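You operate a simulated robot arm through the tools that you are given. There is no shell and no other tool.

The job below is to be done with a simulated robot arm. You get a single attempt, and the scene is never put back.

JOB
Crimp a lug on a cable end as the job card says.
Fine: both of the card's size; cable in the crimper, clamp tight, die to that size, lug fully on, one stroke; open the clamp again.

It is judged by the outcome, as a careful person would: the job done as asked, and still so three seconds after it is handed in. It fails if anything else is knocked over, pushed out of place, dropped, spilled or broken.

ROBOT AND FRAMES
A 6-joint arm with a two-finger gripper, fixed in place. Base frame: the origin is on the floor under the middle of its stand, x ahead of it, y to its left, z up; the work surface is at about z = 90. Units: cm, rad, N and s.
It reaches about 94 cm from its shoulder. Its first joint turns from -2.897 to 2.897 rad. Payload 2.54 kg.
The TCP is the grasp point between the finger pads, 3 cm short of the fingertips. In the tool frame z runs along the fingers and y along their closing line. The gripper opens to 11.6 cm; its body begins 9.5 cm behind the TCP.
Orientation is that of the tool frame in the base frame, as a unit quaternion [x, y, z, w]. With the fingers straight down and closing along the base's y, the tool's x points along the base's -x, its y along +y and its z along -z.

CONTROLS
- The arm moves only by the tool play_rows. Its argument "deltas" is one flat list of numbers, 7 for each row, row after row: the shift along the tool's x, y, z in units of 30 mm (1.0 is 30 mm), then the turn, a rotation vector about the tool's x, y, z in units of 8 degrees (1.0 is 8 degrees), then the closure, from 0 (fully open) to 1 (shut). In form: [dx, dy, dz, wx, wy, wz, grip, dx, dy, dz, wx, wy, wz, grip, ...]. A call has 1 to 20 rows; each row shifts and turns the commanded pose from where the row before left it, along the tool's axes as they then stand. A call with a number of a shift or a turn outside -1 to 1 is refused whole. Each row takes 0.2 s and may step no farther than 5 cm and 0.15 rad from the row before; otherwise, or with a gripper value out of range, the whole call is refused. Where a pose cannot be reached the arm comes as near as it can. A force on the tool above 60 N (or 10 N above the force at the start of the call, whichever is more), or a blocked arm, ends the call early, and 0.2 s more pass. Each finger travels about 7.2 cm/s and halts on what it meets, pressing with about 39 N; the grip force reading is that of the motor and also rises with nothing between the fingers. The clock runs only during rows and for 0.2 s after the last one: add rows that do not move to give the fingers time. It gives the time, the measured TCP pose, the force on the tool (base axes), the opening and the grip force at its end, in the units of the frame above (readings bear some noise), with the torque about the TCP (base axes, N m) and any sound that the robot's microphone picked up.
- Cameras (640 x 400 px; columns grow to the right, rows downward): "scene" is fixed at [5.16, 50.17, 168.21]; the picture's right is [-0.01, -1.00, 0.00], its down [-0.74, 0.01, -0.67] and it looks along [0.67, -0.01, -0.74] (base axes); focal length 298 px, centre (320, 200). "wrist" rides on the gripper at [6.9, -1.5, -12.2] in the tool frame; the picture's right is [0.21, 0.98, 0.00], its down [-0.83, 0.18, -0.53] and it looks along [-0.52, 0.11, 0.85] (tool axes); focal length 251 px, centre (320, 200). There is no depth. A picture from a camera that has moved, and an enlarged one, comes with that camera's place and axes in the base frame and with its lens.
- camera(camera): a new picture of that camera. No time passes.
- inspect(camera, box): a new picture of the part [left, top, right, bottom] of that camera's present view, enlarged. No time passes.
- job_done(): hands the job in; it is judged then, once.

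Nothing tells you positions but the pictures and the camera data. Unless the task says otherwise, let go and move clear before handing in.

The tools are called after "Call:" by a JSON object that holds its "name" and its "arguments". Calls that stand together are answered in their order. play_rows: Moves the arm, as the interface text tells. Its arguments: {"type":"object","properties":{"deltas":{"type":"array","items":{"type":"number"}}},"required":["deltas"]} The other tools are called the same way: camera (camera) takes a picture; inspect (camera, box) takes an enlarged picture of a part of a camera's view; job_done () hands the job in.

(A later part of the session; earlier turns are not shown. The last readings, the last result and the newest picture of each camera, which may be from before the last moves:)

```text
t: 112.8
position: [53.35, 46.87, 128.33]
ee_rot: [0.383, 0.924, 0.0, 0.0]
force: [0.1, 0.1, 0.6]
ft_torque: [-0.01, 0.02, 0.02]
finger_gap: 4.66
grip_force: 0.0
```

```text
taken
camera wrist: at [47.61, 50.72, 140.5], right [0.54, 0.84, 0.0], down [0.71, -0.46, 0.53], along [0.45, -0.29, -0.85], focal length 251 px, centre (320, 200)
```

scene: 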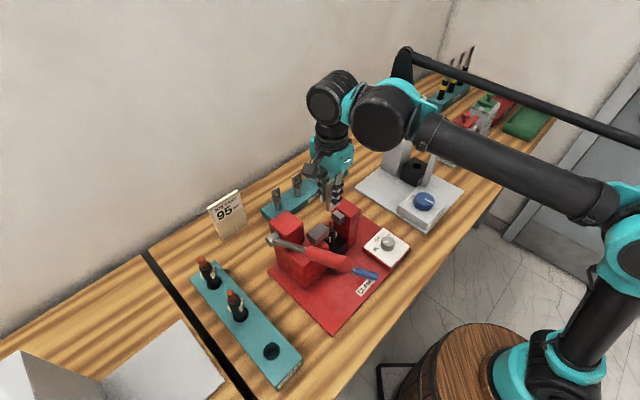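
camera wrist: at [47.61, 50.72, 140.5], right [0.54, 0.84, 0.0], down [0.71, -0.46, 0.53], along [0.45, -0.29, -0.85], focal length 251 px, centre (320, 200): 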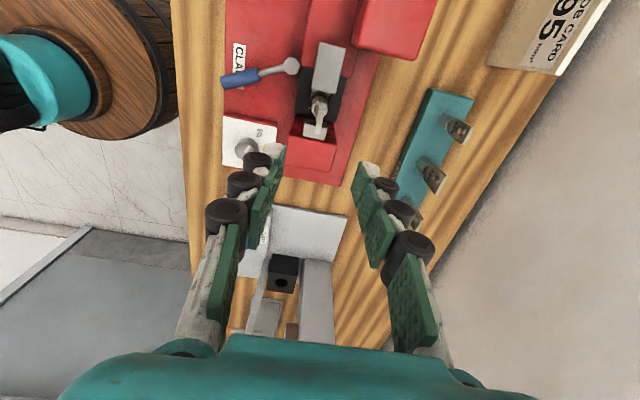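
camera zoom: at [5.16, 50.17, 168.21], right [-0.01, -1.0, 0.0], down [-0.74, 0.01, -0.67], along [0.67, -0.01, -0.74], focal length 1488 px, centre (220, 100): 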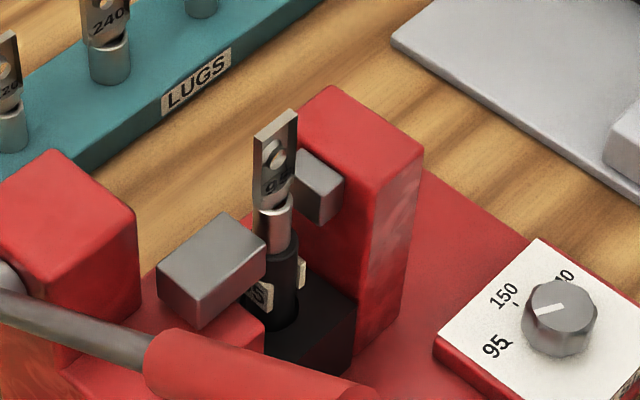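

The lug sits fully on the cable and the dial reads 95. Now for the lever stroke: I'll turn to +44° (fingers straddling across the handle) with a ~1.8 cm gap so the tips cradle the handle from above.

Call:
{"name": "play_rows", "arguments": {"deltas": [0, 0, -0.3, 0, 0, -1, 0.7, 0, 0, 0, 0, 0, -1, 0.8, 0, 0, 0, 0, 0, -1, 0.845, 0, 0, 0, 0, 0, -1, 0.845, 0, 0, 0, 0, 0, -1, 0.845, 0, 0, 0, 0, 0, -1, 0.845, 0, 0, 0, 0, 0, -1, 0.845, 0, 0, 0, 0, 0, -1, 0.845, 0, 0, 0, 0, 0, -1, 0.845, 0, 0, 0, 0, 0, -1, 0.845, 0, 0, 0, 0, 0, -1, 0.845, 0, 0, 0, 0, 0, -0.15, 0.845, 0, 0, 0, 0, 0, 0, 0.845]}}

Call:
{"name": "camera", "arguments": {"camera": "wrist"}}

Call:
{"name": "inspect", "arguments": {"camera": "scene", "box": [240, 200, 400, 320]}}

```text
t: 115.6
position: [53.63, 46.95, 129.19]
ee_rot: [-0.376, 0.927, -0.001, 0.0]
force: [0.5, 0.7, -0.1]
ft_torque: [0.01, -0.05, -0.04]
finger_gap: 1.82
grip_force: 0.0
```

```text
taken
camera wrist: at [49.73, 41.03, 141.38], right [-0.83, 0.55, 0.0], down [0.47, 0.71, 0.53], along [0.29, 0.45, -0.85], focal length 251 px, centre (320, 200)
```

wrist: 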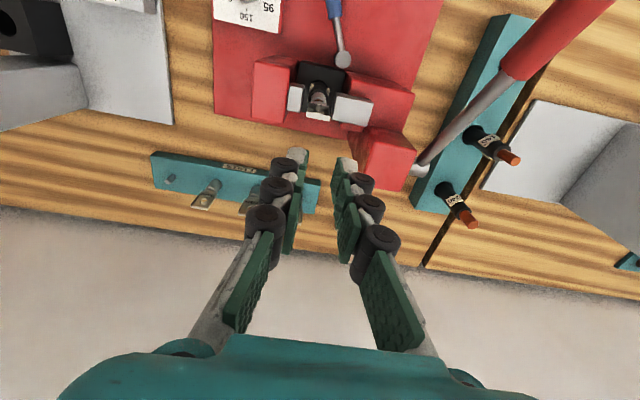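

```text
3.33 times, centred on (320, 260) of scene
camera zoom: at [5.16, 50.17, 168.21], right [-0.01, -1.0, 0.0], down [-0.74, 0.01, -0.67], along [0.67, -0.01, -0.74], focal length 992 px, centre (320, 0)
```

zoom: 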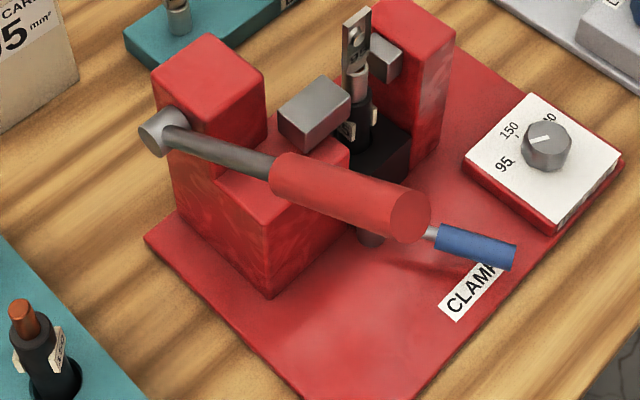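

I'll move over the outer part of the red handle (about [33.4, 48.3]) staying above it, then check alignment.

Call:
{"name": "play_rows", "arguments": {"deltas": [0.753, 0.835, -0.1, 0, 0, 0, 0.845, 0.753, 0.835, -0.1, 0, 0, 0, 0.845, 0.753, 0.835, -0.1, 0, 0, 0, 0.845, 0.753, 0.835, -0.1, 0, 0, 0, 0.845, 0.753, 0.835, 0, 0, 0, 0, 0.845, 0.753, 0.835, 0, 0, 0, 0, 0.845, 0, 0, 0, 0, 0, 0, 0.845]}}

Call:
{"name": "camera", "arguments": {"camera": "wrist"}}

Call:
{"name": "camera", "arguments": {"camera": "scene"}}

```text
t: 117.2
position: [33.47, 48.16, 130.59]
ee_rot: [-0.375, 0.927, 0.0, 0.0]
force: [0.4, -0.5, -0.1]
ft_torque: [0.01, 0.02, 0.01]
finger_gap: 1.8
grip_force: 0.1
```

```text
taken
camera wrist: at [29.68, 42.34, 142.66], right [-0.83, 0.55, 0.0], down [0.47, 0.71, 0.53], along [0.29, 0.45, -0.85], focal length 251 px, centre (320, 200)
```

wrist: 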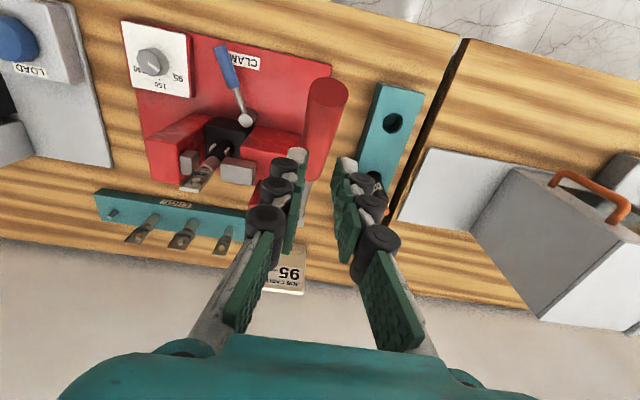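

```text
taken
```

scene: 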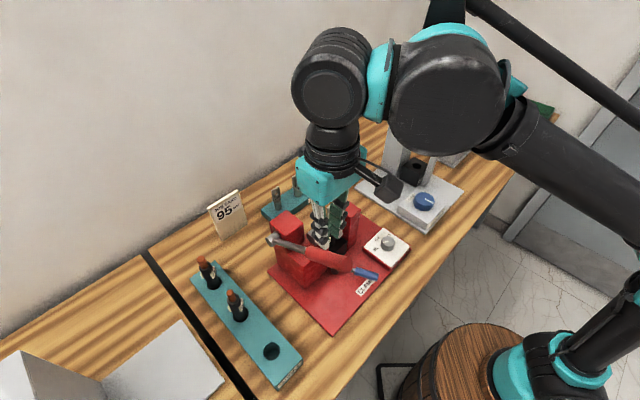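

I'll zoom in on the handle between the fingertips to check lateral alignment.

Call:
{"name": "inspect", "arguments": {"camera": "wrist", "box": [250, 60, 390, 220]}}

Call:
{"name": "inspect", "arguments": {"camera": "scene", "box": [270, 180, 400, 300]}}

```text
2.50 times, centred on (320, 140) of wrist
camera zoom: at [29.68, 42.34, 142.66], right [-0.83, 0.55, 0.0], down [0.47, 0.71, 0.53], along [0.29, 0.45, -0.85], focal length 629 px, centre (320, 350)
```

zoom: 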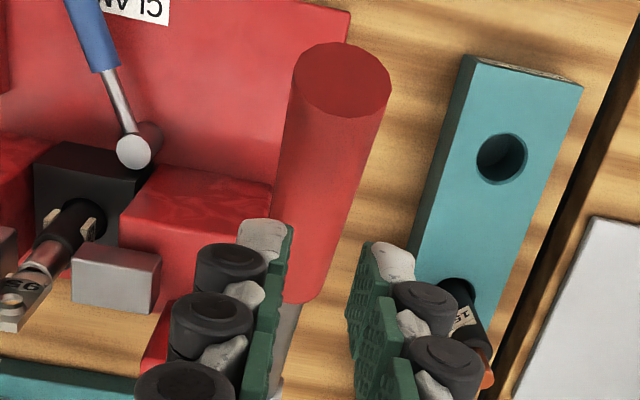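

```text
3.33 times, centred on (335, 240) of scene
camera zoom: at [5.16, 50.17, 168.21], right [-0.01, -1.0, 0.0], down [-0.74, 0.01, -0.67], along [0.67, -0.01, -0.74], focal length 992 px, centre (270, 67)
```

zoom: 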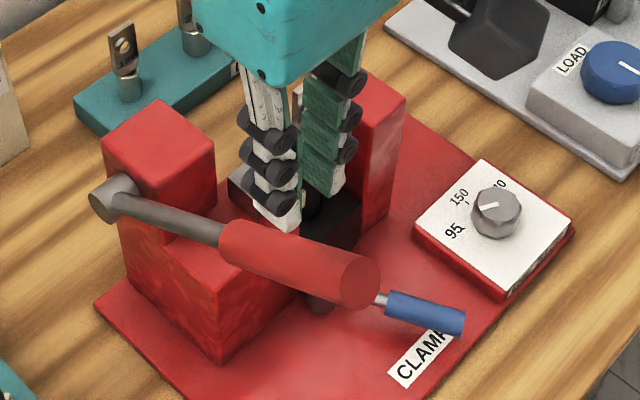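

The handle is centred under the fingertips. I'll come down to touch it.

Call:
{"name": "play_rows", "arguments": {"deltas": [0, 0, 0.5, 0, 0, 0, 0.845, 0, 0, 0.5, 0, 0, 0, 0.845, 0, 0, 0.2, 0, 0, 0, 0.845, 0, 0, 0, 0, 0, 0, 0.845]}}

Call:
{"name": "inspect", "arguments": {"camera": "wrist", "box": [250, 60, 390, 220]}}

Call:
{"name": "inspect", "arguments": {"camera": "scene", "box": [270, 180, 400, 300]}}

```text
t: 118.2
position: [33.38, 48.19, 126.94]
ee_rot: [-0.376, 0.927, 0.0, 0.0]
force: [-0.3, 0.5, -0.1]
ft_torque: [-0.01, -0.02, 0.02]
finger_gap: 1.78
grip_force: 0.0
```

```text
2.50 times, centred on (320, 140) of wrist
camera zoom: at [29.52, 42.4, 139.08], right [-0.83, 0.55, 0.0], down [0.47, 0.71, 0.53], along [0.29, 0.45, -0.85], focal length 629 px, centre (320, 350)
```

zoom: 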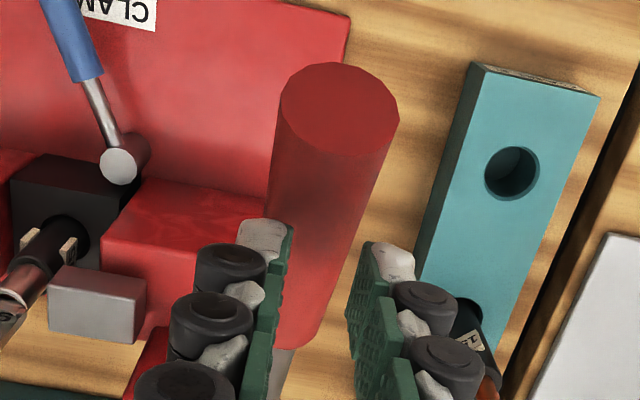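

```text
3.33 times, centred on (335, 240) of scene
camera zoom: at [5.16, 50.17, 168.21], right [-0.01, -1.0, 0.0], down [-0.74, 0.01, -0.67], along [0.67, -0.01, -0.74], focal length 992 px, centre (270, 67)
```

zoom: 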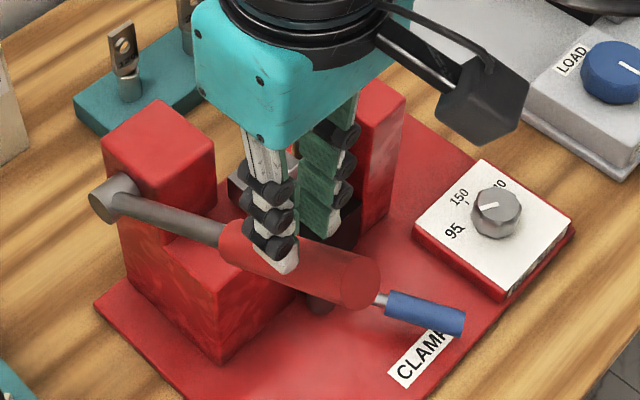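

Call:
{"name": "play_rows", "arguments": {"deltas": [0, 0, 0.12, 0, 0, 0, 0.845, 0, 0, 0, 0, 0, 0, 0.845]}}

Call:
{"name": "play_rows", "arguments": {"deltas": [0, 0, 0.12, 0, 0, 0, 0.845, 0, 0, 0, 0, 0, 0, 0.845]}}

```text
t: 118.8
position: [33.31, 48.37, 126.58]
ee_rot: [-0.376, 0.927, 0.0, -0.001]
force: [0.0, -1.4, 1.2]
ft_torque: [-0.01, 0.02, -0.05]
finger_gap: 1.81
grip_force: 0.0
```

```text
t: 119.4
position: [33.41, 48.04, 126.23]
ee_rot: [-0.375, 0.927, 0.0, 0.0]
force: [6.0, 0.1, 7.8]
ft_torque: [-0.11, -0.16, 0.13]
finger_gap: 1.99
grip_force: 1.7
```

Contact made (the handle touches both tips, spreading them slightly). A narrower gap will push more firmly, so I'll back up a little, narrow to ~0.8 cm, recentre a millimetre and touch again.

Call:
{"name": "play_rows", "arguments": {"deltas": [0, 0.03, -0.25, 0, 0, 0, 0.9, 0, 0, 0, 0, 0, 0, 0.93, 0, 0, 0, 0, 0, 0, 0.93, 0, 0, 0.15, 0, 0, 0, 0.93, 0, 0, 0, 0, 0, 0, 0.93]}}

Call:
{"name": "inspect", "arguments": {"camera": "wrist", "box": [250, 60, 390, 220]}}

```text
t: 120.6
position: [33.37, 47.99, 126.57]
ee_rot: [-0.375, 0.927, 0.001, 0.0]
force: [2.9, 1.0, 7.5]
ft_torque: [-0.1, -0.02, 0.02]
finger_gap: 0.77
grip_force: 0.0
```

```text
2.50 times, centred on (320, 140) of wrist
camera zoom: at [29.39, 42.23, 138.65], right [-0.83, 0.55, 0.0], down [0.47, 0.71, 0.53], along [0.29, 0.45, -0.85], focal length 629 px, centre (320, 350)
```

zoom: 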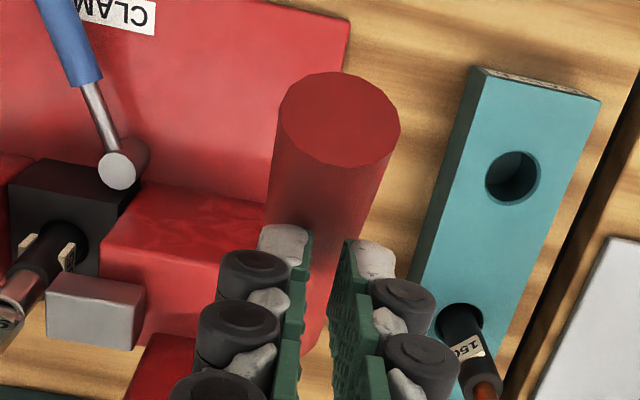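

Firm contact at 7.5 N, well centred. Starting the stroke: following the lever's arc down in small portions and watching the force.

Call:
{"name": "play_rows", "arguments": {"deltas": [0.271, 0, 0.434, 0, 0, 0, 0.93, 0.24, 0, 0.452, 0, 0, 0, 0.93, 0, 0, 0, 0, 0, 0, 0.93]}}

Call:
{"name": "inspect", "arguments": {"camera": "wrist", "box": [250, 60, 390, 220]}}

Call:
{"name": "inspect", "arguments": {"camera": "scene", "box": [260, 190, 400, 310]}}

```text
t: 121.4
position: [32.18, 47.13, 123.7]
ee_rot: [-0.376, 0.927, 0.0, 0.0]
force: [3.6, -0.9, 9.8]
ft_torque: [-0.14, -0.04, -0.04]
finger_gap: 0.8
grip_force: 0.0
```

```text
2.50 times, centred on (320, 140) of wrist
camera zoom: at [28.46, 41.24, 135.92], right [-0.83, 0.55, 0.0], down [0.47, 0.71, 0.53], along [0.29, 0.45, -0.85], focal length 629 px, centre (320, 350)
```

zoom: 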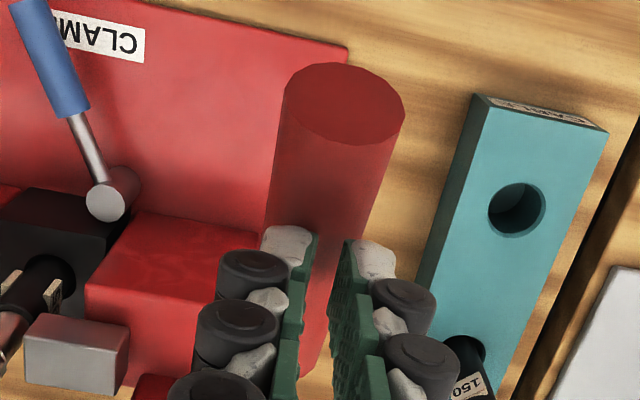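

```text
3.33 times, centred on (330, 250) of scene
camera zoom: at [5.16, 50.17, 168.21], right [-0.01, -1.0, 0.0], down [-0.74, 0.01, -0.67], along [0.67, -0.01, -0.74], focal length 992 px, centre (287, 33)
```

zoom: 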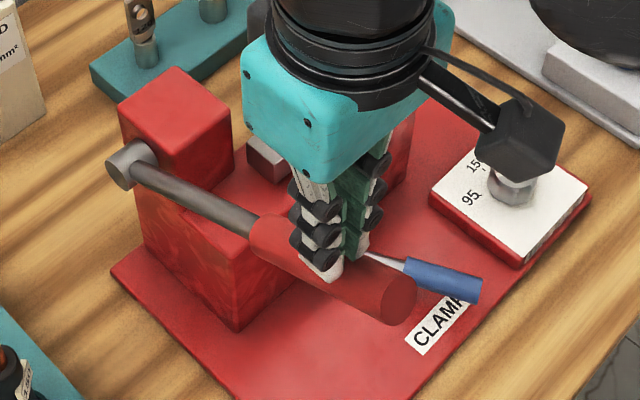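

The lever is going down smoothly at about 10 N. Continuing.

Call:
{"name": "play_rows", "arguments": {"deltas": [0.208, 0.02, 0.468, 0, 0, 0, 0.93, 0.175, 0.01, 0.481, 0, 0, 0, 0.93, 0.141, 0, 0.492, 0, 0, 0, 0.93, 0, 0, 0, 0, 0, 0, 0.93]}}

Call:
{"name": "inspect", "arguments": {"camera": "wrist", "box": [250, 60, 390, 220]}}

Call:
{"name": "inspect", "arguments": {"camera": "scene", "box": [260, 190, 400, 310]}}

```text
t: 122.4
position: [30.82, 46.02, 119.55]
ee_rot: [-0.375, 0.927, -0.001, 0.001]
force: [5.9, 0.3, 11.9]
ft_torque: [-0.15, -0.08, 0.06]
finger_gap: 0.99
grip_force: 1.4
```

```text
2.50 times, centred on (320, 140) of wrist
camera zoom: at [27.03, 40.09, 131.71], right [-0.83, 0.55, 0.0], down [0.47, 0.71, 0.53], along [0.29, 0.45, -0.85], focal length 629 px, centre (320, 350)
```

zoom: 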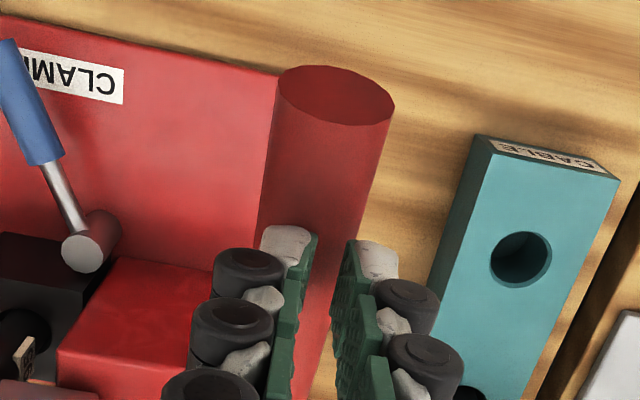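

```text
3.33 times, centred on (330, 250) of scene
camera zoom: at [5.16, 50.17, 168.21], right [-0.01, -1.0, 0.0], down [-0.74, 0.01, -0.67], along [0.67, -0.01, -0.74], focal length 992 px, centre (287, 33)
```

zoom: 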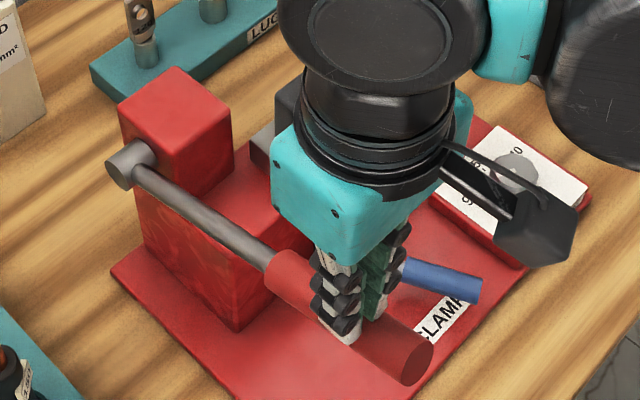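

Still smooth (12 N). Continuing with a slight sideways trim.

Call:
{"name": "play_rows", "arguments": {"deltas": [0.106, 0.03, 0.501, 0, 0, 0, 0.95, 0.071, 0.01, 0.507, 0, 0, 0, 0.95, 0.036, 0, 0.511, 0, 0, 0, 0.95, 0, 0, 0, 0, 0, 0, 0.95]}}

Call:
{"name": "inspect", "arguments": {"camera": "wrist", "box": [250, 60, 390, 220]}}

Call:
{"name": "inspect", "arguments": {"camera": "scene", "box": [260, 190, 400, 310]}}

```text
t: 123.4
position: [30.5, 45.78, 114.94]
ee_rot: [-0.376, 0.927, 0.001, 0.0]
force: [-3.5, -6.8, 17.5]
ft_torque: [-0.49, 0.14, -0.02]
finger_gap: 0.47
grip_force: 0.0
```

```text
2.50 times, centred on (320, 140) of wrist
camera zoom: at [26.59, 39.92, 127.17], right [-0.83, 0.55, 0.0], down [0.47, 0.71, 0.53], along [0.29, 0.45, -0.85], focal length 629 px, centre (320, 350)
```

zoom: 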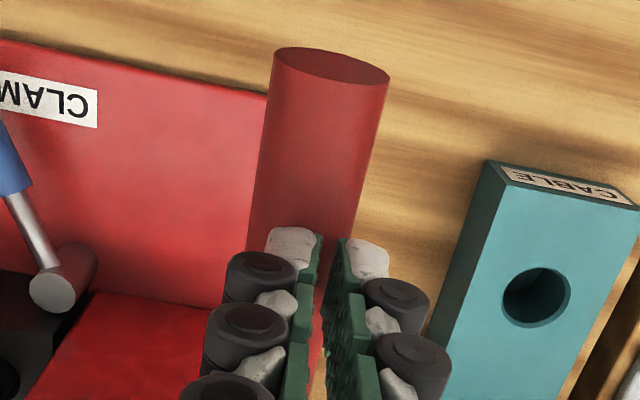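

```text
3.33 times, centred on (330, 250) of scene
camera zoom: at [5.16, 50.17, 168.21], right [-0.01, -1.0, 0.0], down [-0.74, 0.01, -0.67], along [0.67, -0.01, -0.74], focal length 992 px, centre (287, 33)
```

zoom: 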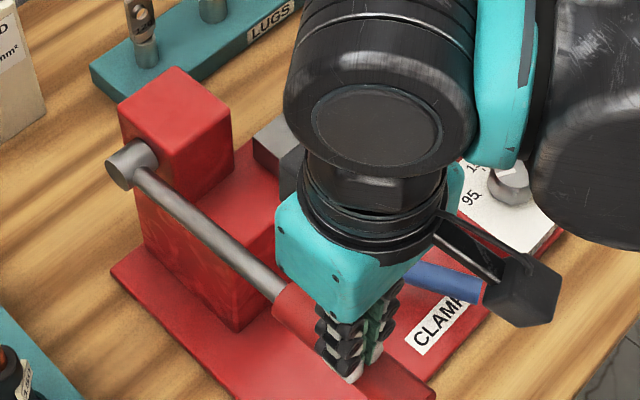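

Lever is about level now at ~17 N. My tips have drifted ~6 mm to the −u side of the handle's crown, so I'll work back toward its centre while continuing slowly.

Call:
{"name": "play_rows", "arguments": {"deltas": [0.03, -0.08, 0, 0, 0, 0, 0.95, 0, -0.08, 0.05, 0, 0, 0, 0.95, 0, 0, 0, 0, 0, 0, 0.95]}}

Call:
{"name": "inspect", "arguments": {"camera": "wrist", "box": [250, 60, 390, 220]}}

```text
t: 124.2
position: [30.69, 45.55, 114.9]
ee_rot: [-0.377, 0.926, 0.0, 0.0]
force: [1.9, 9.8, 15.9]
ft_torque: [0.18, 0.14, -0.05]
finger_gap: 0.65
grip_force: 3.7
```

```text
2.50 times, centred on (320, 140) of wrist
camera zoom: at [26.86, 39.55, 126.94], right [-0.83, 0.55, 0.0], down [0.47, 0.7, 0.53], along [0.29, 0.45, -0.85], focal length 629 px, centre (320, 350)
```

zoom: 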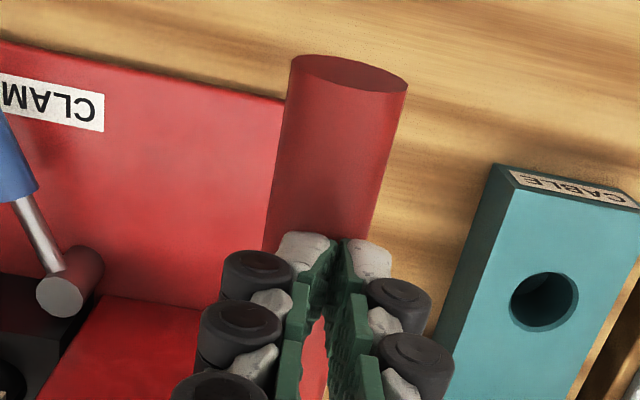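

Better centred. Continuing down with a bit more correction.

Call:
{"name": "play_rows", "arguments": {"deltas": [0, -0.06, 0.25, 0, 0, 0, 0.95, 0, -0.04, 0.35, 0, 0, 0, 0.95, -0.01, 0, 0.4, 0, 0, 0, 0.95, 0, 0, 0, 0, 0, 0, 0.95]}}

Call:
{"name": "inspect", "arguments": {"camera": "wrist", "box": [250, 60, 390, 220]}}

Call:
{"name": "inspect", "arguments": {"camera": "scene", "box": [240, 190, 400, 330]}}

```text
t: 124.8
position: [30.79, 45.26, 113.81]
ee_rot: [-0.377, 0.926, 0.001, -0.001]
force: [-8.2, 1.2, 25.1]
ft_torque: [-0.14, 0.47, 0.0]
finger_gap: 0.85
grip_force: 1.3
stopped in row 2: the force on the tool passed its limit at 85 N (the readings are from after the stop); the commanded pose is now the measured one
```

```text
2.50 times, centred on (320, 140) of wrist
camera zoom: at [26.92, 39.42, 125.88], right [-0.84, 0.55, 0.0], down [0.47, 0.71, 0.53], along [0.29, 0.45, -0.84], focal length 629 px, centre (320, 350)
```

zoom: 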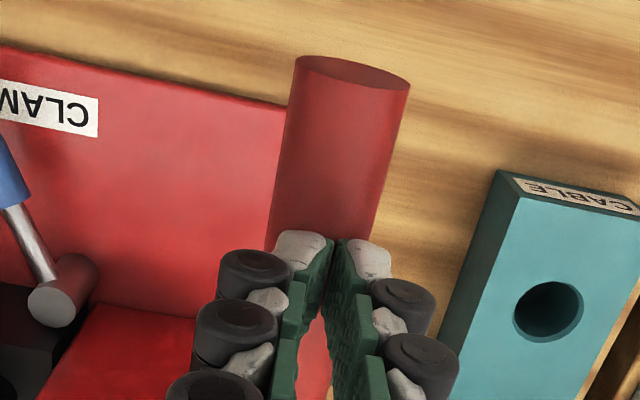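

```text
2.86 times, centred on (320, 260) of scene
camera zoom: at [5.16, 50.17, 168.21], right [-0.01, -1.0, 0.0], down [-0.74, 0.01, -0.67], along [0.67, -0.01, -0.74], focal length 850 px, centre (320, 29)
```

zoom: 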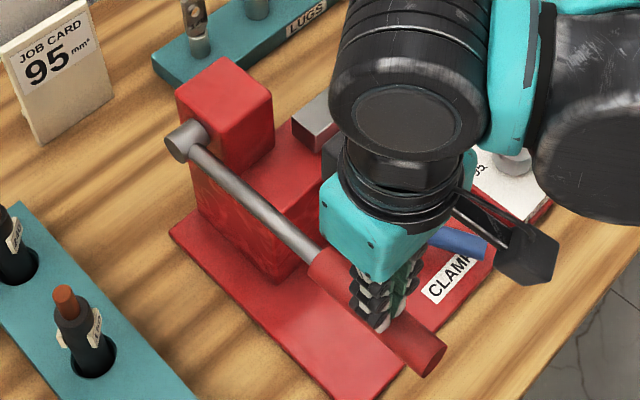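

The push hit a hard stop (85 N) with the lever about level — likely the end of the stroke. I'll press once more very gently to see whether it yields any further.

Call:
{"name": "play_rows", "arguments": {"deltas": [0, 0, 0.06, 0, 0, 0, 0.95, 0, 0, 0.06, 0, 0, 0, 0.95, 0, 0, 0, 0, 0, 0, 0.95]}}

Call:
{"name": "inspect", "arguments": {"camera": "scene", "box": [240, 190, 400, 330]}}

```text
t: 125.3
position: [30.6, 45.33, 113.6]
ee_rot: [-0.377, 0.926, 0.002, -0.001]
force: [-6.8, -1.9, 23.8]
ft_torque: [-0.23, 0.35, 0.02]
finger_gap: 0.77
grip_force: 0.6
stopped in row 2: the force on the tool passed its limit at 65 N (the readings are from after the stop); the commanded pose is now the measured one
```

```text
2.86 times, centred on (320, 260) of scene
camera zoom: at [5.16, 50.17, 168.21], right [-0.01, -1.0, 0.0], down [-0.74, 0.01, -0.67], along [0.67, -0.01, -0.74], focal length 850 px, centre (320, 29)
```

zoom: 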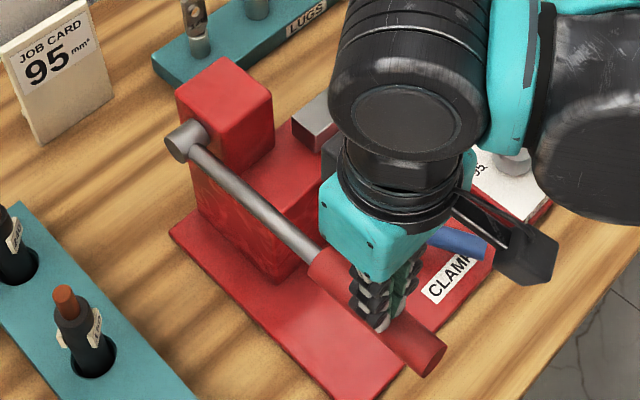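

It's against a firm stop, so the stroke is complete. Now I'll rise a little and see whether the lever springs back or stays.

Call:
{"name": "play_rows", "arguments": {"deltas": [0, 0, -0.2, 0, 0, 0, 0.95, 0, 0, -0.4, 0, 0, 0, 0.95, 0, 0, 0, 0, 0, 0, 0.95]}}

Call:
{"name": "inspect", "arguments": {"camera": "wrist", "box": [250, 60, 390, 220]}}

Call:
{"name": "inspect", "arguments": {"camera": "scene", "box": [240, 190, 400, 330]}}

```text
t: 126.1
position: [30.8, 45.43, 115.41]
ee_rot: [-0.377, 0.926, 0.002, 0.0]
force: [2.4, 7.9, 15.6]
ft_torque: [0.13, 0.08, -0.11]
finger_gap: 0.64
grip_force: 0.4
```

```text
2.50 times, centred on (320, 140) of wrist
camera zoom: at [26.99, 39.47, 127.53], right [-0.84, 0.55, 0.0], down [0.47, 0.7, 0.54], along [0.29, 0.45, -0.84], focal length 629 px, centre (320, 350)
```

zoom: 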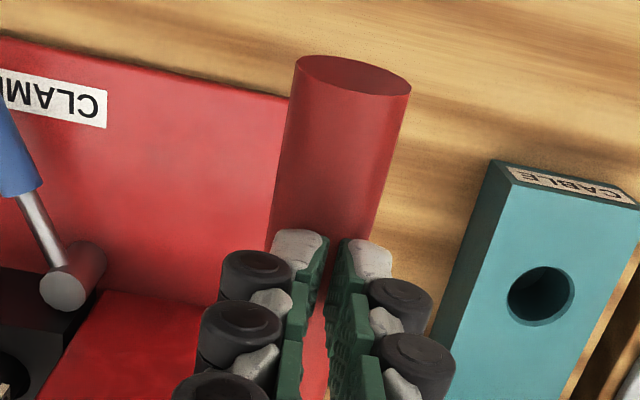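

```text
2.86 times, centred on (320, 260) of scene
camera zoom: at [5.16, 50.17, 168.21], right [-0.01, -1.0, 0.0], down [-0.74, 0.01, -0.67], along [0.67, -0.01, -0.74], focal length 850 px, centre (320, 29)
```

zoom: 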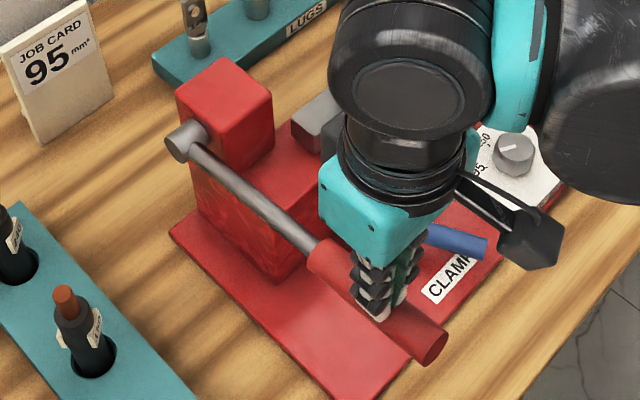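

The lever is sprung and follows my fingers up. I'll let it return gently along its arc.

Call:
{"name": "play_rows", "arguments": {"deltas": [-0.05, 0, -0.5, 0, 0, 0, 0.95, -0.106, 0, -0.5, 0, 0, 0, 0.95, -0.141, 0, -0.492, 0, 0, 0, 0.95, -0.175, 0, -0.481, 0, 0, 0, 0.95, 0, 0, 0, 0, 0, 0, 0.95]}}

Call:
{"name": "inspect", "arguments": {"camera": "scene", "box": [240, 190, 400, 330]}}

Call:
{"name": "inspect", "arguments": {"camera": "wrist", "box": [250, 60, 390, 220]}}

```text
t: 127.3
position: [31.99, 46.49, 121.34]
ee_rot: [-0.377, 0.926, 0.001, -0.001]
force: [3.6, 6.4, 9.3]
ft_torque: [0.08, 0.03, -0.01]
finger_gap: 0.69
grip_force: 0.3
```

```text
2.86 times, centred on (320, 260) of scene
camera zoom: at [5.16, 50.17, 168.21], right [-0.01, -1.0, 0.0], down [-0.74, 0.01, -0.67], along [0.67, -0.01, -0.74], focal length 850 px, centre (320, 29)
```

zoom: 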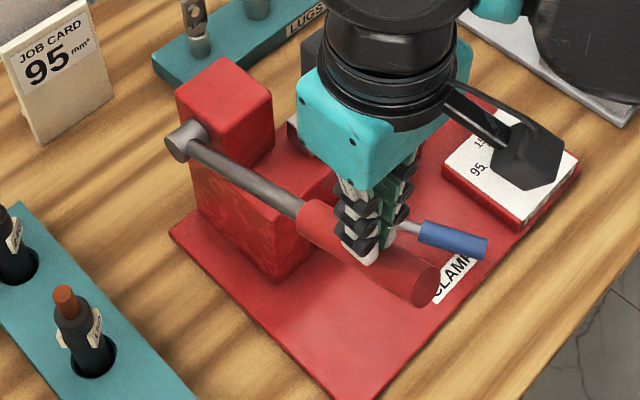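

```text
2.50 times, centred on (320, 140) of wrist
camera zoom: at [28.1, 40.54, 133.54], right [-0.84, 0.55, 0.0], down [0.47, 0.7, 0.54], along [0.29, 0.45, -0.84], focal length 629 px, centre (320, 350)
```

zoom: 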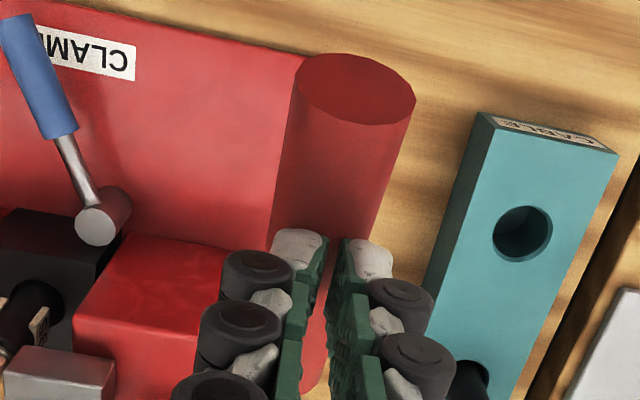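

Call:
{"name": "play_rows", "arguments": {"deltas": [-0.208, 0, -0.468, 0, 0, 0, 0.95, -0.24, 0, -0.452, 0, 0, 0, 0.95, -0.271, 0, -0.434, 0, 0, 0, 0.95, -0.1, 0, -0.3, 0, 0, 0, 0.95, 0, 0, 0, 0, 0, 0, 0.95]}}

Call:
{"name": "inspect", "arguments": {"camera": "scene", "box": [240, 190, 400, 330]}}

```text
t: 128.5
position: [33.48, 48.06, 126.24]
ee_rot: [-0.377, 0.926, 0.001, 0.0]
force: [3.9, 5.1, 4.4]
ft_torque: [0.11, -0.02, 0.04]
finger_gap: 0.62
grip_force: 0.0
```

```text
2.86 times, centred on (320, 260) of scene
camera zoom: at [5.16, 50.17, 168.21], right [-0.01, -1.0, 0.0], down [-0.74, 0.01, -0.67], along [0.67, -0.01, -0.74], focal length 850 px, centre (320, 29)
```

zoom: 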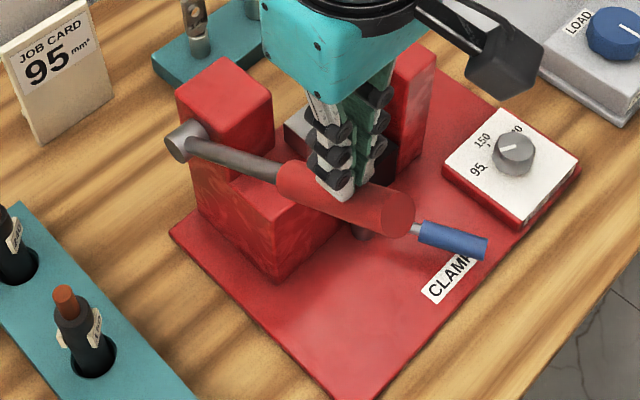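

Lever is nearly back at its rest position. Rising straight off it.

Call:
{"name": "play_rows", "arguments": {"deltas": [-0.1, 0, -0.3, 0, 0, 0, 0.95, 0, 0, -0.5, 0, 0, 0, 0.95, 0, 0, -0.6, 0, 0, 0, 0.95, 0, 0, 0, 0, 0, 0, 0.95]}}

Call:
{"name": "camera", "arguments": {"camera": "wrist"}}

Call:
{"name": "camera", "arguments": {"camera": "scene"}}

Call:
{"name": "inspect", "arguments": {"camera": "scene", "box": [240, 190, 400, 330]}}

```text
t: 129.5
position: [33.57, 48.41, 130.5]
ee_rot: [-0.378, 0.926, 0.002, -0.001]
force: [0.8, 0.3, 0.2]
ft_torque: [0.02, 0.02, 0.02]
finger_gap: 0.6
grip_force: 0.1
```

```text
taken
camera wrist: at [29.82, 42.41, 142.64], right [-0.84, 0.55, 0.0], down [0.47, 0.7, 0.54], along [0.29, 0.45, -0.84], focal length 251 px, centre (320, 200)
```

wrist: 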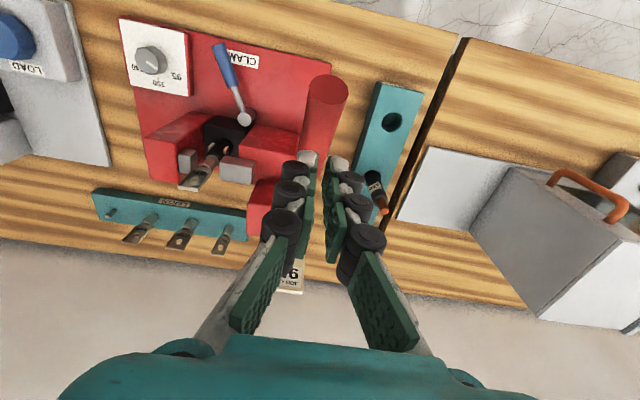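

```text
taken
```

scene: 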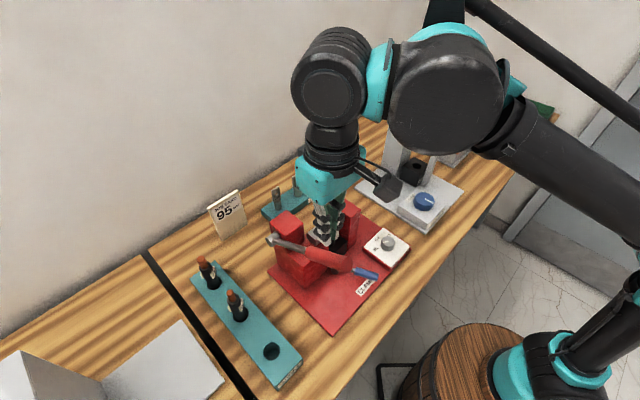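

```text
2.86 times, centred on (320, 260) of scene
camera zoom: at [5.16, 50.17, 168.21], right [-0.01, -1.0, 0.0], down [-0.74, 0.01, -0.67], along [0.67, -0.01, -0.74], focal length 850 px, centre (320, 29)
```

zoom: 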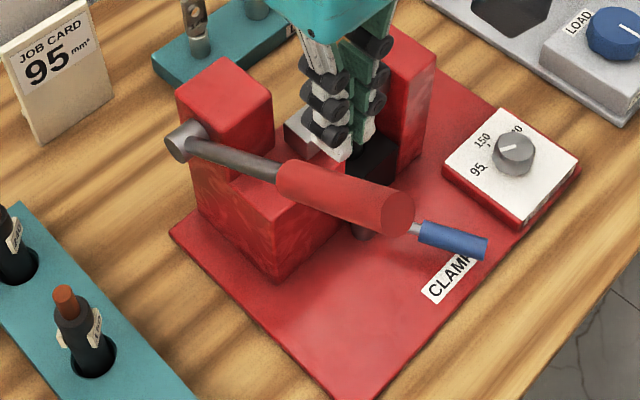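

The lever is back up at rest. I'll check the lug for the crimp, then open the clamp.

Call:
{"name": "inspect", "arguments": {"camera": "wrist", "box": [150, 90, 290, 210]}}

Call:
{"name": "inspect", "arguments": {"camera": "wrist", "box": [175, 130, 235, 200]}}

```text
3.33 times, centred on (220, 150) of wrist
camera zoom: at [29.82, 42.41, 142.64], right [-0.84, 0.55, 0.0], down [0.47, 0.7, 0.54], along [0.29, 0.45, -0.84], focal length 838 px, centre (653, 367)
```

zoom: 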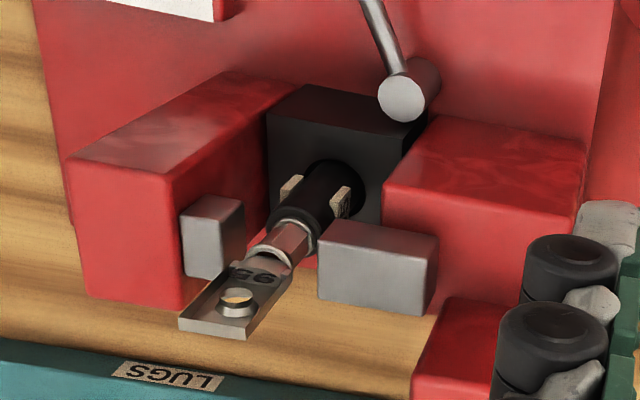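

```text
5.71 times, centred on (205, 165) of wrist
camera zoom: at [29.82, 42.41, 142.64], right [-0.84, 0.55, 0.0], down [0.47, 0.7, 0.54], along [0.29, 0.45, -0.84], focal length 1437 px, centre (977, 400)
```

zoom: 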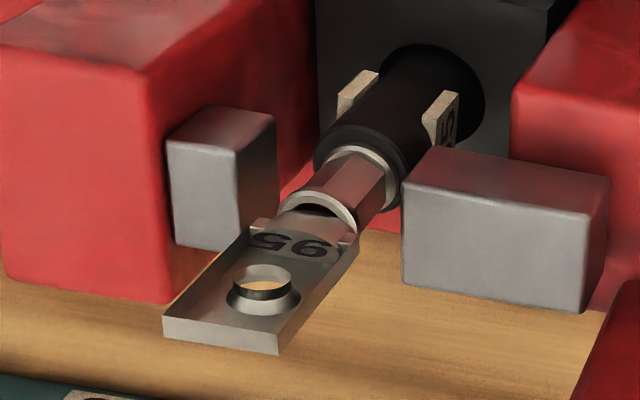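

The barrel now shows the hex crimp. I'll move over to the clamp lever again, matching its present angle (about 250°).

Call:
{"name": "play_rows", "arguments": {"deltas": [-0.232, -0.97, 0, 0, 0, 0, 0.9, -0.232, -0.97, 0, 0, 0, 0, 0.8, -0.232, -0.97, 0, 0, 0, 0, 0.7, -0.232, -0.97, 0, 0, 0, 0, 0.7, -0.232, -0.97, 0, 0, 0, 0, 0.7, 0, 0, 0, 0, 0, -0.806, 0.7, 0, 0, 0, 0, 0, -0.806, 0.7, 0, 0, 0, 0, 0, -0.806, 0.7, 0, 0, 0, 0, 0, -0.806, 0.7, 0, 0, 0, 0, 0, 0, 0.7]}}

Call:
{"name": "camera", "arguments": {"camera": "wrist"}}

Call:
{"name": "camera", "arguments": {"camera": "scene"}}

```text
t: 131.7
position: [46.35, 40.42, 130.4]
ee_rot: [-0.575, 0.818, 0.002, 0.0]
force: [1.7, 0.2, 1.0]
ft_torque: [0.0, 0.02, -0.03]
finger_gap: 3.47
grip_force: 0.1
```

```text
taken
camera wrist: at [45.57, 33.37, 142.6], right [-0.99, 0.13, 0.0], down [0.11, 0.84, 0.54], along [0.07, 0.53, -0.84], focal length 251 px, centre (320, 200)
```

wrist: 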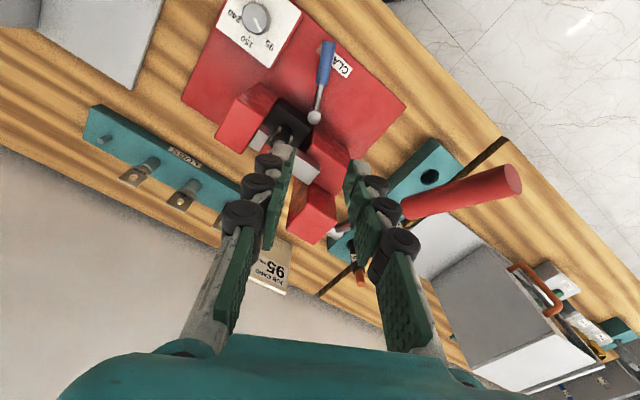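

```text
taken
```

scene: 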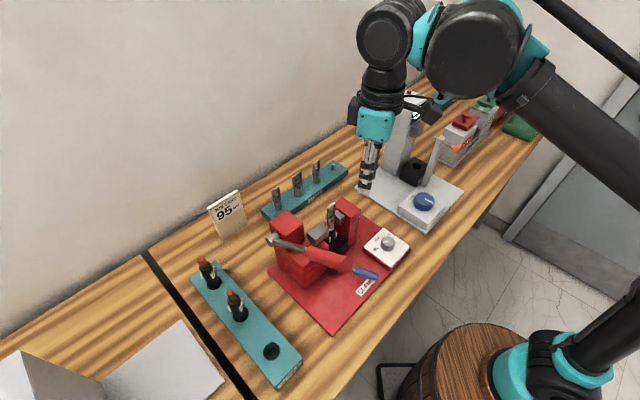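

Aligned above the lever. Descending most of the way, then checking.

Call:
{"name": "play_rows", "arguments": {"deltas": [0, 0, 1, 0, 0, 0, 0.7, 0, 0, 1, 0, 0, 0, 0.7, 0, 0, 1, 0, 0, 0, 0.7, 0, 0, 1, 0, 0, 0, 0.7, 0, 0, 1, 0, 0, 0, 0.7, 0, 0, 1, 0, 0, 0, 0.7, 0, 0, 1, 0, 0, 0, 0.7, 0, 0, 1, 0, 0, 0, 0.7, 0, 0, 0.8, 0, 0, 0, 0.7, 0, 0, 0, 0, 0, 0, 0.7]}}

Call:
{"name": "camera", "arguments": {"camera": "wrist"}}

Call:
{"name": "inspect", "arguments": {"camera": "scene", "box": [260, 190, 420, 320]}}

```text
t: 133.9
position: [46.34, 40.46, 104.02]
ee_rot: [-0.574, 0.819, 0.001, -0.001]
force: [-0.6, 0.2, 0.0]
ft_torque: [-0.05, -0.02, 0.01]
finger_gap: 3.48
grip_force: 0.0
```

```text
taken
camera wrist: at [45.57, 33.42, 116.14], right [-0.99, 0.13, 0.0], down [0.11, 0.84, 0.54], along [0.07, 0.53, -0.84], focal length 251 px, centre (320, 200)
```

wrist: 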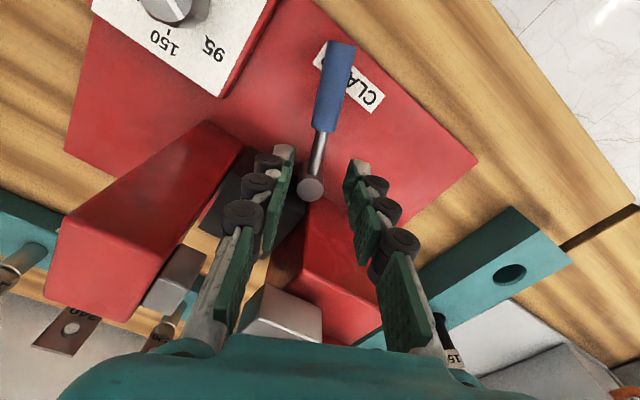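

```text
3.08 times, centred on (340, 255) of scene
camera zoom: at [5.16, 50.17, 168.21], right [-0.01, -1.0, 0.0], down [-0.74, 0.01, -0.67], along [0.67, -0.01, -0.74], focal length 916 px, centre (258, 31)
```

zoom: 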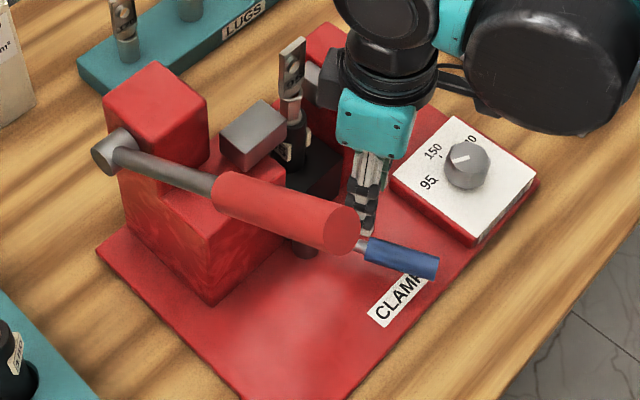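

Aligned; nothing near the lug. Lowering the rest to straddle the lever.

Call:
{"name": "play_rows", "arguments": {"deltas": [0, 0, 0.9, 0, 0, 0, 0.7, 0, 0, 0.9, 0, 0, 0, 0.7, 0, 0, 0.7, 0, 0, 0, 0.7, 0, 0, 0.37, 0, 0, 0, 0.7, 0, 0, 0, 0, 0, 0, 0.7]}}

Call:
{"name": "camera", "arguments": {"camera": "wrist"}}

```text
t: 135.1
position: [46.32, 40.5, 95.22]
ee_rot: [-0.574, 0.819, 0.001, 0.0]
force: [0.0, 0.0, -0.3]
ft_torque: [0.0, 0.0, 0.03]
finger_gap: 3.48
grip_force: 0.1
```

```text
taken
camera wrist: at [45.66, 33.39, 107.52], right [-0.99, 0.13, 0.0], down [0.11, 0.84, 0.54], along [0.07, 0.53, -0.84], focal length 251 px, centre (320, 200)
```

wrist: 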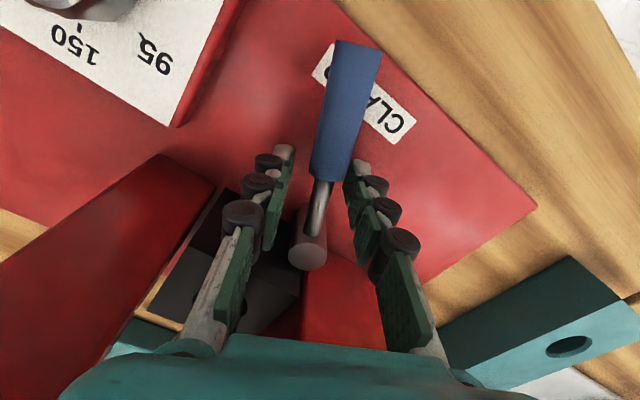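

Lever is between the fingers. Swinging it back toward its open position, checking the force.

Call:
{"name": "play_rows", "arguments": {"deltas": [0, 0, 0, 0, 0, 0, 0.76, 0, 0, 0, 0, 0, 0, 0.76, -0.016, 0.225, 0, 0, 0, 1, 0.76, -0.016, 0.225, 0, 0, 0, 1, 0.76, 0, 0, 0, 0, 0, 0, 0.76]}}

Call:
{"name": "camera", "arguments": {"camera": "wrist"}}

```text
t: 136.3
position: [45.1, 41.19, 95.3]
ee_rot: [-0.454, 0.891, 0.002, 0.0]
force: [1.3, -0.6, 0.8]
ft_torque: [0.01, -0.01, -0.01]
finger_gap: 2.92
grip_force: 0.6
```

```text
taken
camera wrist: at [42.39, 34.63, 107.56], right [-0.92, 0.4, 0.0], down [0.34, 0.77, 0.54], along [0.21, 0.49, -0.84], focal length 251 px, centre (320, 200)
```

wrist: 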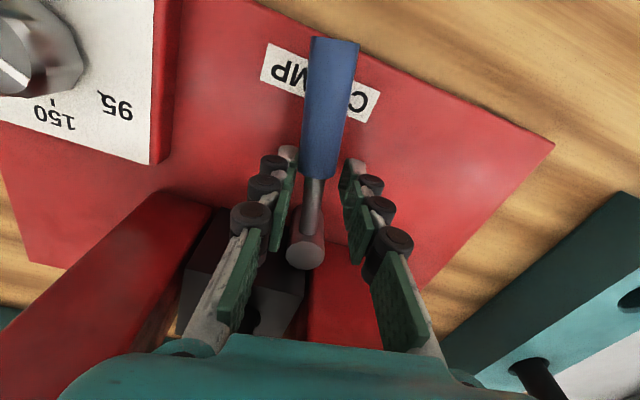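

It follows easily. Continuing.

Call:
{"name": "play_rows", "arguments": {"deltas": [-0.016, 0.225, 0, 0, 0, 1, 0.76, -0.016, 0.225, 0, 0, 0, 1, 0.76, -0.016, 0.225, 0, 0, 0, 1, 0.76, -0.016, 0.225, 0, 0, 0, 1, 0.76, 0, 0, 0, 0, 0, 0, 0.76]}}

Call:
{"name": "camera", "arguments": {"camera": "wrist"}}

Call:
{"name": "inspect", "arguments": {"camera": "scene", "box": [250, 180, 420, 320]}}

```text
t: 137.5
position: [43.4, 43.31, 95.31]
ee_rot: [-0.191, 0.982, 0.001, -0.001]
force: [1.0, -2.3, 0.7]
ft_torque: [-0.01, -0.03, 0.02]
finger_gap: 2.92
grip_force: 1.2
```

```text
taken
camera wrist: at [37.74, 39.34, 107.63], right [-0.57, 0.82, 0.0], down [0.7, 0.48, 0.53], along [0.44, 0.3, -0.85], focal length 251 px, centre (320, 200)
```

wrist: 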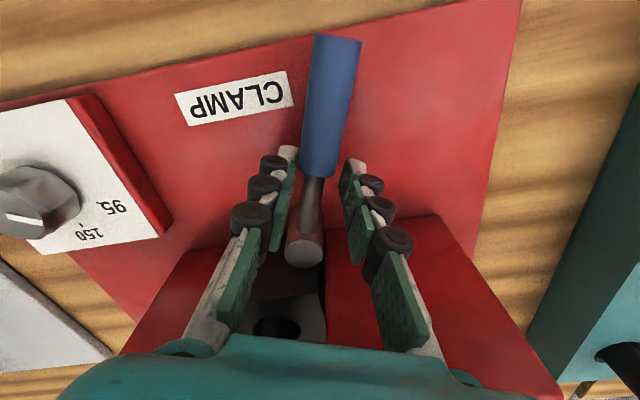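

```text
2.86 times, centred on (335, 250) of scene
camera zoom: at [5.16, 50.17, 168.21], right [-0.01, -1.0, 0.0], down [-0.74, 0.01, -0.67], along [0.67, -0.01, -0.74], focal length 850 px, centre (277, 57)
```

zoom: 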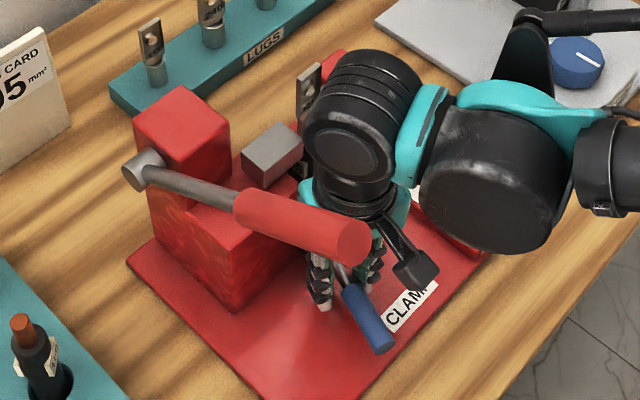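

Call:
{"name": "play_rows", "arguments": {"deltas": [-0.016, 0.225, 0, 0, 0, 1, 0.76, -0.016, 0.225, 0, 0, 0, 1, 0.76, -0.016, 0.225, 0, 0, 0, 1, 0.76, 0, 0, 0, 0, 0, 0, 0.76]}}

Call:
{"name": "camera", "arguments": {"camera": "wrist"}}

Call:
{"name": "inspect", "arguments": {"camera": "scene", "box": [250, 180, 420, 320]}}

```text
t: 138.5
position: [43.13, 45.29, 95.44]
ee_rot: [0.018, 1.0, 0.002, -0.002]
force: [-0.5, -1.0, 0.7]
ft_torque: [0.01, 0.02, -0.01]
finger_gap: 2.88
grip_force: 0.6
```

```text
taken
camera wrist: at [36.29, 43.95, 107.62], right [-0.18, 0.98, 0.0], down [0.83, 0.15, 0.53], along [0.52, 0.1, -0.85], focal length 251 px, centre (320, 200)
```

wrist: 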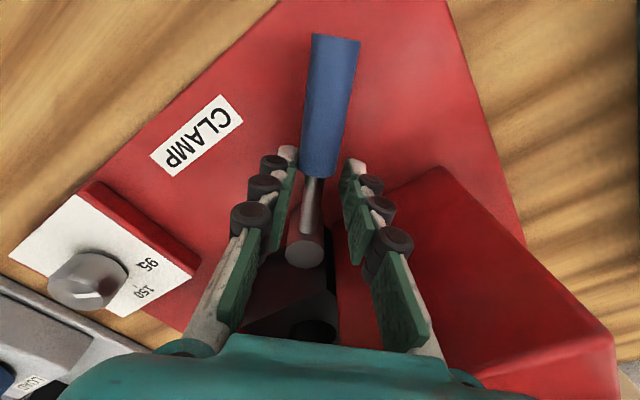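

```text
2.86 times, centred on (335, 250) of scene
camera zoom: at [5.16, 50.17, 168.21], right [-0.01, -1.0, 0.0], down [-0.74, 0.01, -0.67], along [0.67, -0.01, -0.74], focal length 850 px, centre (277, 57)
```

zoom: 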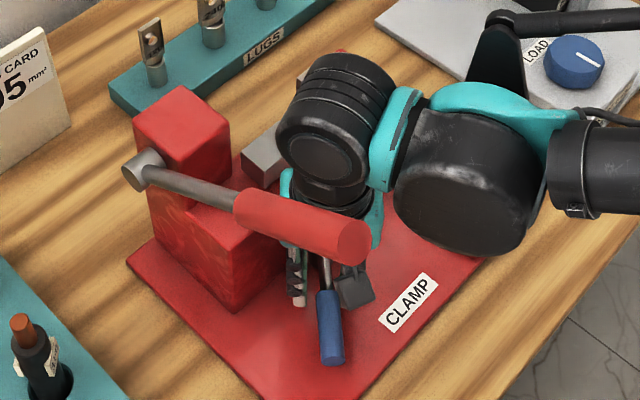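

The lever is almost back where it started (~181°). One more small nudge to make sure it's at its open stop.

Call:
{"name": "play_rows", "arguments": {"deltas": [-0.008, 0.11, 0, 0, 0, 0.5, 0.76, 0, 0, 0, 0, 0, 0, 0.76]}}

Call:
{"name": "play_rows", "arguments": {"deltas": [-0.008, 0.11, 0, 0, 0, 0.5, 0.76, 0, 0, 0, 0, 0, 0, 0.76]}}

Call:
{"name": "inspect", "arguments": {"camera": "scene", "box": [250, 180, 420, 320]}}

```text
t: 139.1
position: [43.19, 45.54, 95.33]
ee_rot: [0.051, 0.999, 0.002, -0.001]
force: [1.3, -5.0, 0.7]
ft_torque: [-0.06, -0.02, 0.13]
finger_gap: 3.14
grip_force: 2.6
```

```text
t: 139.7
position: [43.24, 45.68, 95.3]
ee_rot: [0.087, 0.996, 0.001, -0.002]
force: [4.5, -14.9, 0.5]
ft_torque: [-0.13, -0.05, 0.25]
finger_gap: 3.7
grip_force: 7.0
```

```text
2.86 times, centred on (335, 250) of scene
camera zoom: at [5.16, 50.17, 168.21], right [-0.01, -1.0, 0.0], down [-0.74, 0.01, -0.67], along [0.67, -0.01, -0.74], focal length 850 px, centre (277, 57)
```

zoom: 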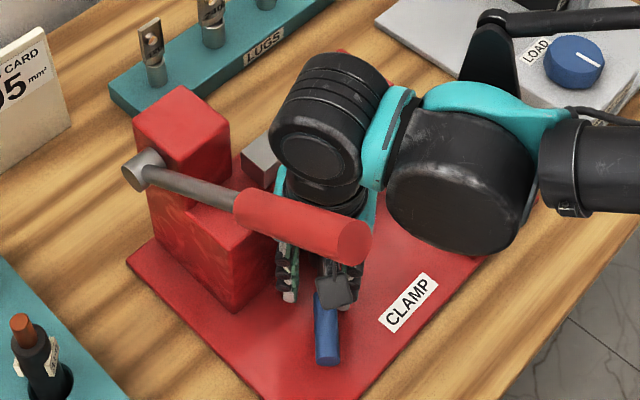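

At the open stop (15 N, no more movement). I'll back off, open the fingers, and turn the wrist a little so the camera clears the red handle when I lift.

Call:
{"name": "play_rows", "arguments": {"deltas": [0, -0.12, 0, 0, 0, 0, 0.7, 0, -0.08, 0, 0, 0, 0, 0.6, 0, 0, 0, 0, 0, 0, 0.55, 0, 0, 0, 0, 0, -1, 0.55, 0, 0, 0, 0, 0, -1, 0.55, 0, 0, 0, 0, 0, -1, 0.55, 0, 0, 0, 0, 0, 0, 0.55]}}

Call:
{"name": "camera", "arguments": {"camera": "wrist"}}

Call:
{"name": "inspect", "arguments": {"camera": "scene", "box": [250, 180, 420, 320]}}

```text
t: 141.3
position: [43.21, 45.25, 95.46]
ee_rot: [-0.123, 0.992, 0.002, -0.001]
force: [0.6, 0.6, 0.0]
ft_torque: [0.0, 0.02, -0.02]
finger_gap: 5.21
grip_force: 0.1
```

```text
taken
camera wrist: at [36.94, 42.1, 107.57], right [-0.45, 0.89, 0.0], down [0.76, 0.38, 0.53], along [0.48, 0.24, -0.85], focal length 251 px, centre (320, 200)
```

wrist: 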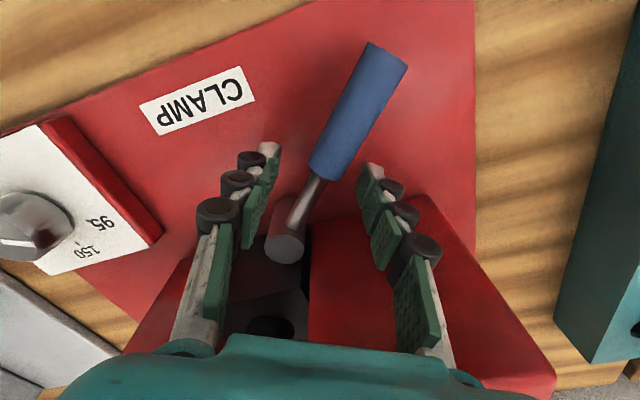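

```text
2.86 times, centred on (335, 250) of scene
camera zoom: at [5.16, 50.17, 168.21], right [-0.01, -1.0, 0.0], down [-0.74, 0.01, -0.67], along [0.67, -0.01, -0.74], focal length 850 px, centre (277, 57)
```

zoom: 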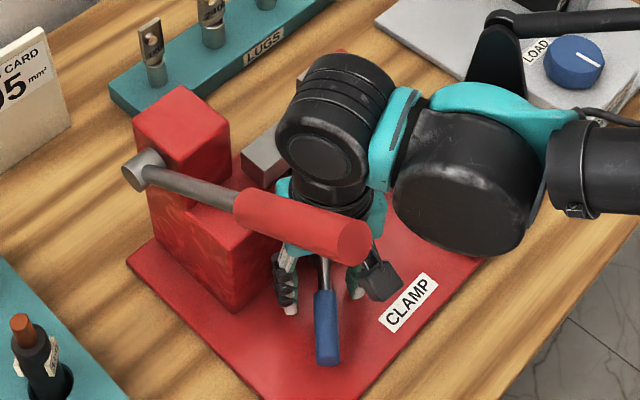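

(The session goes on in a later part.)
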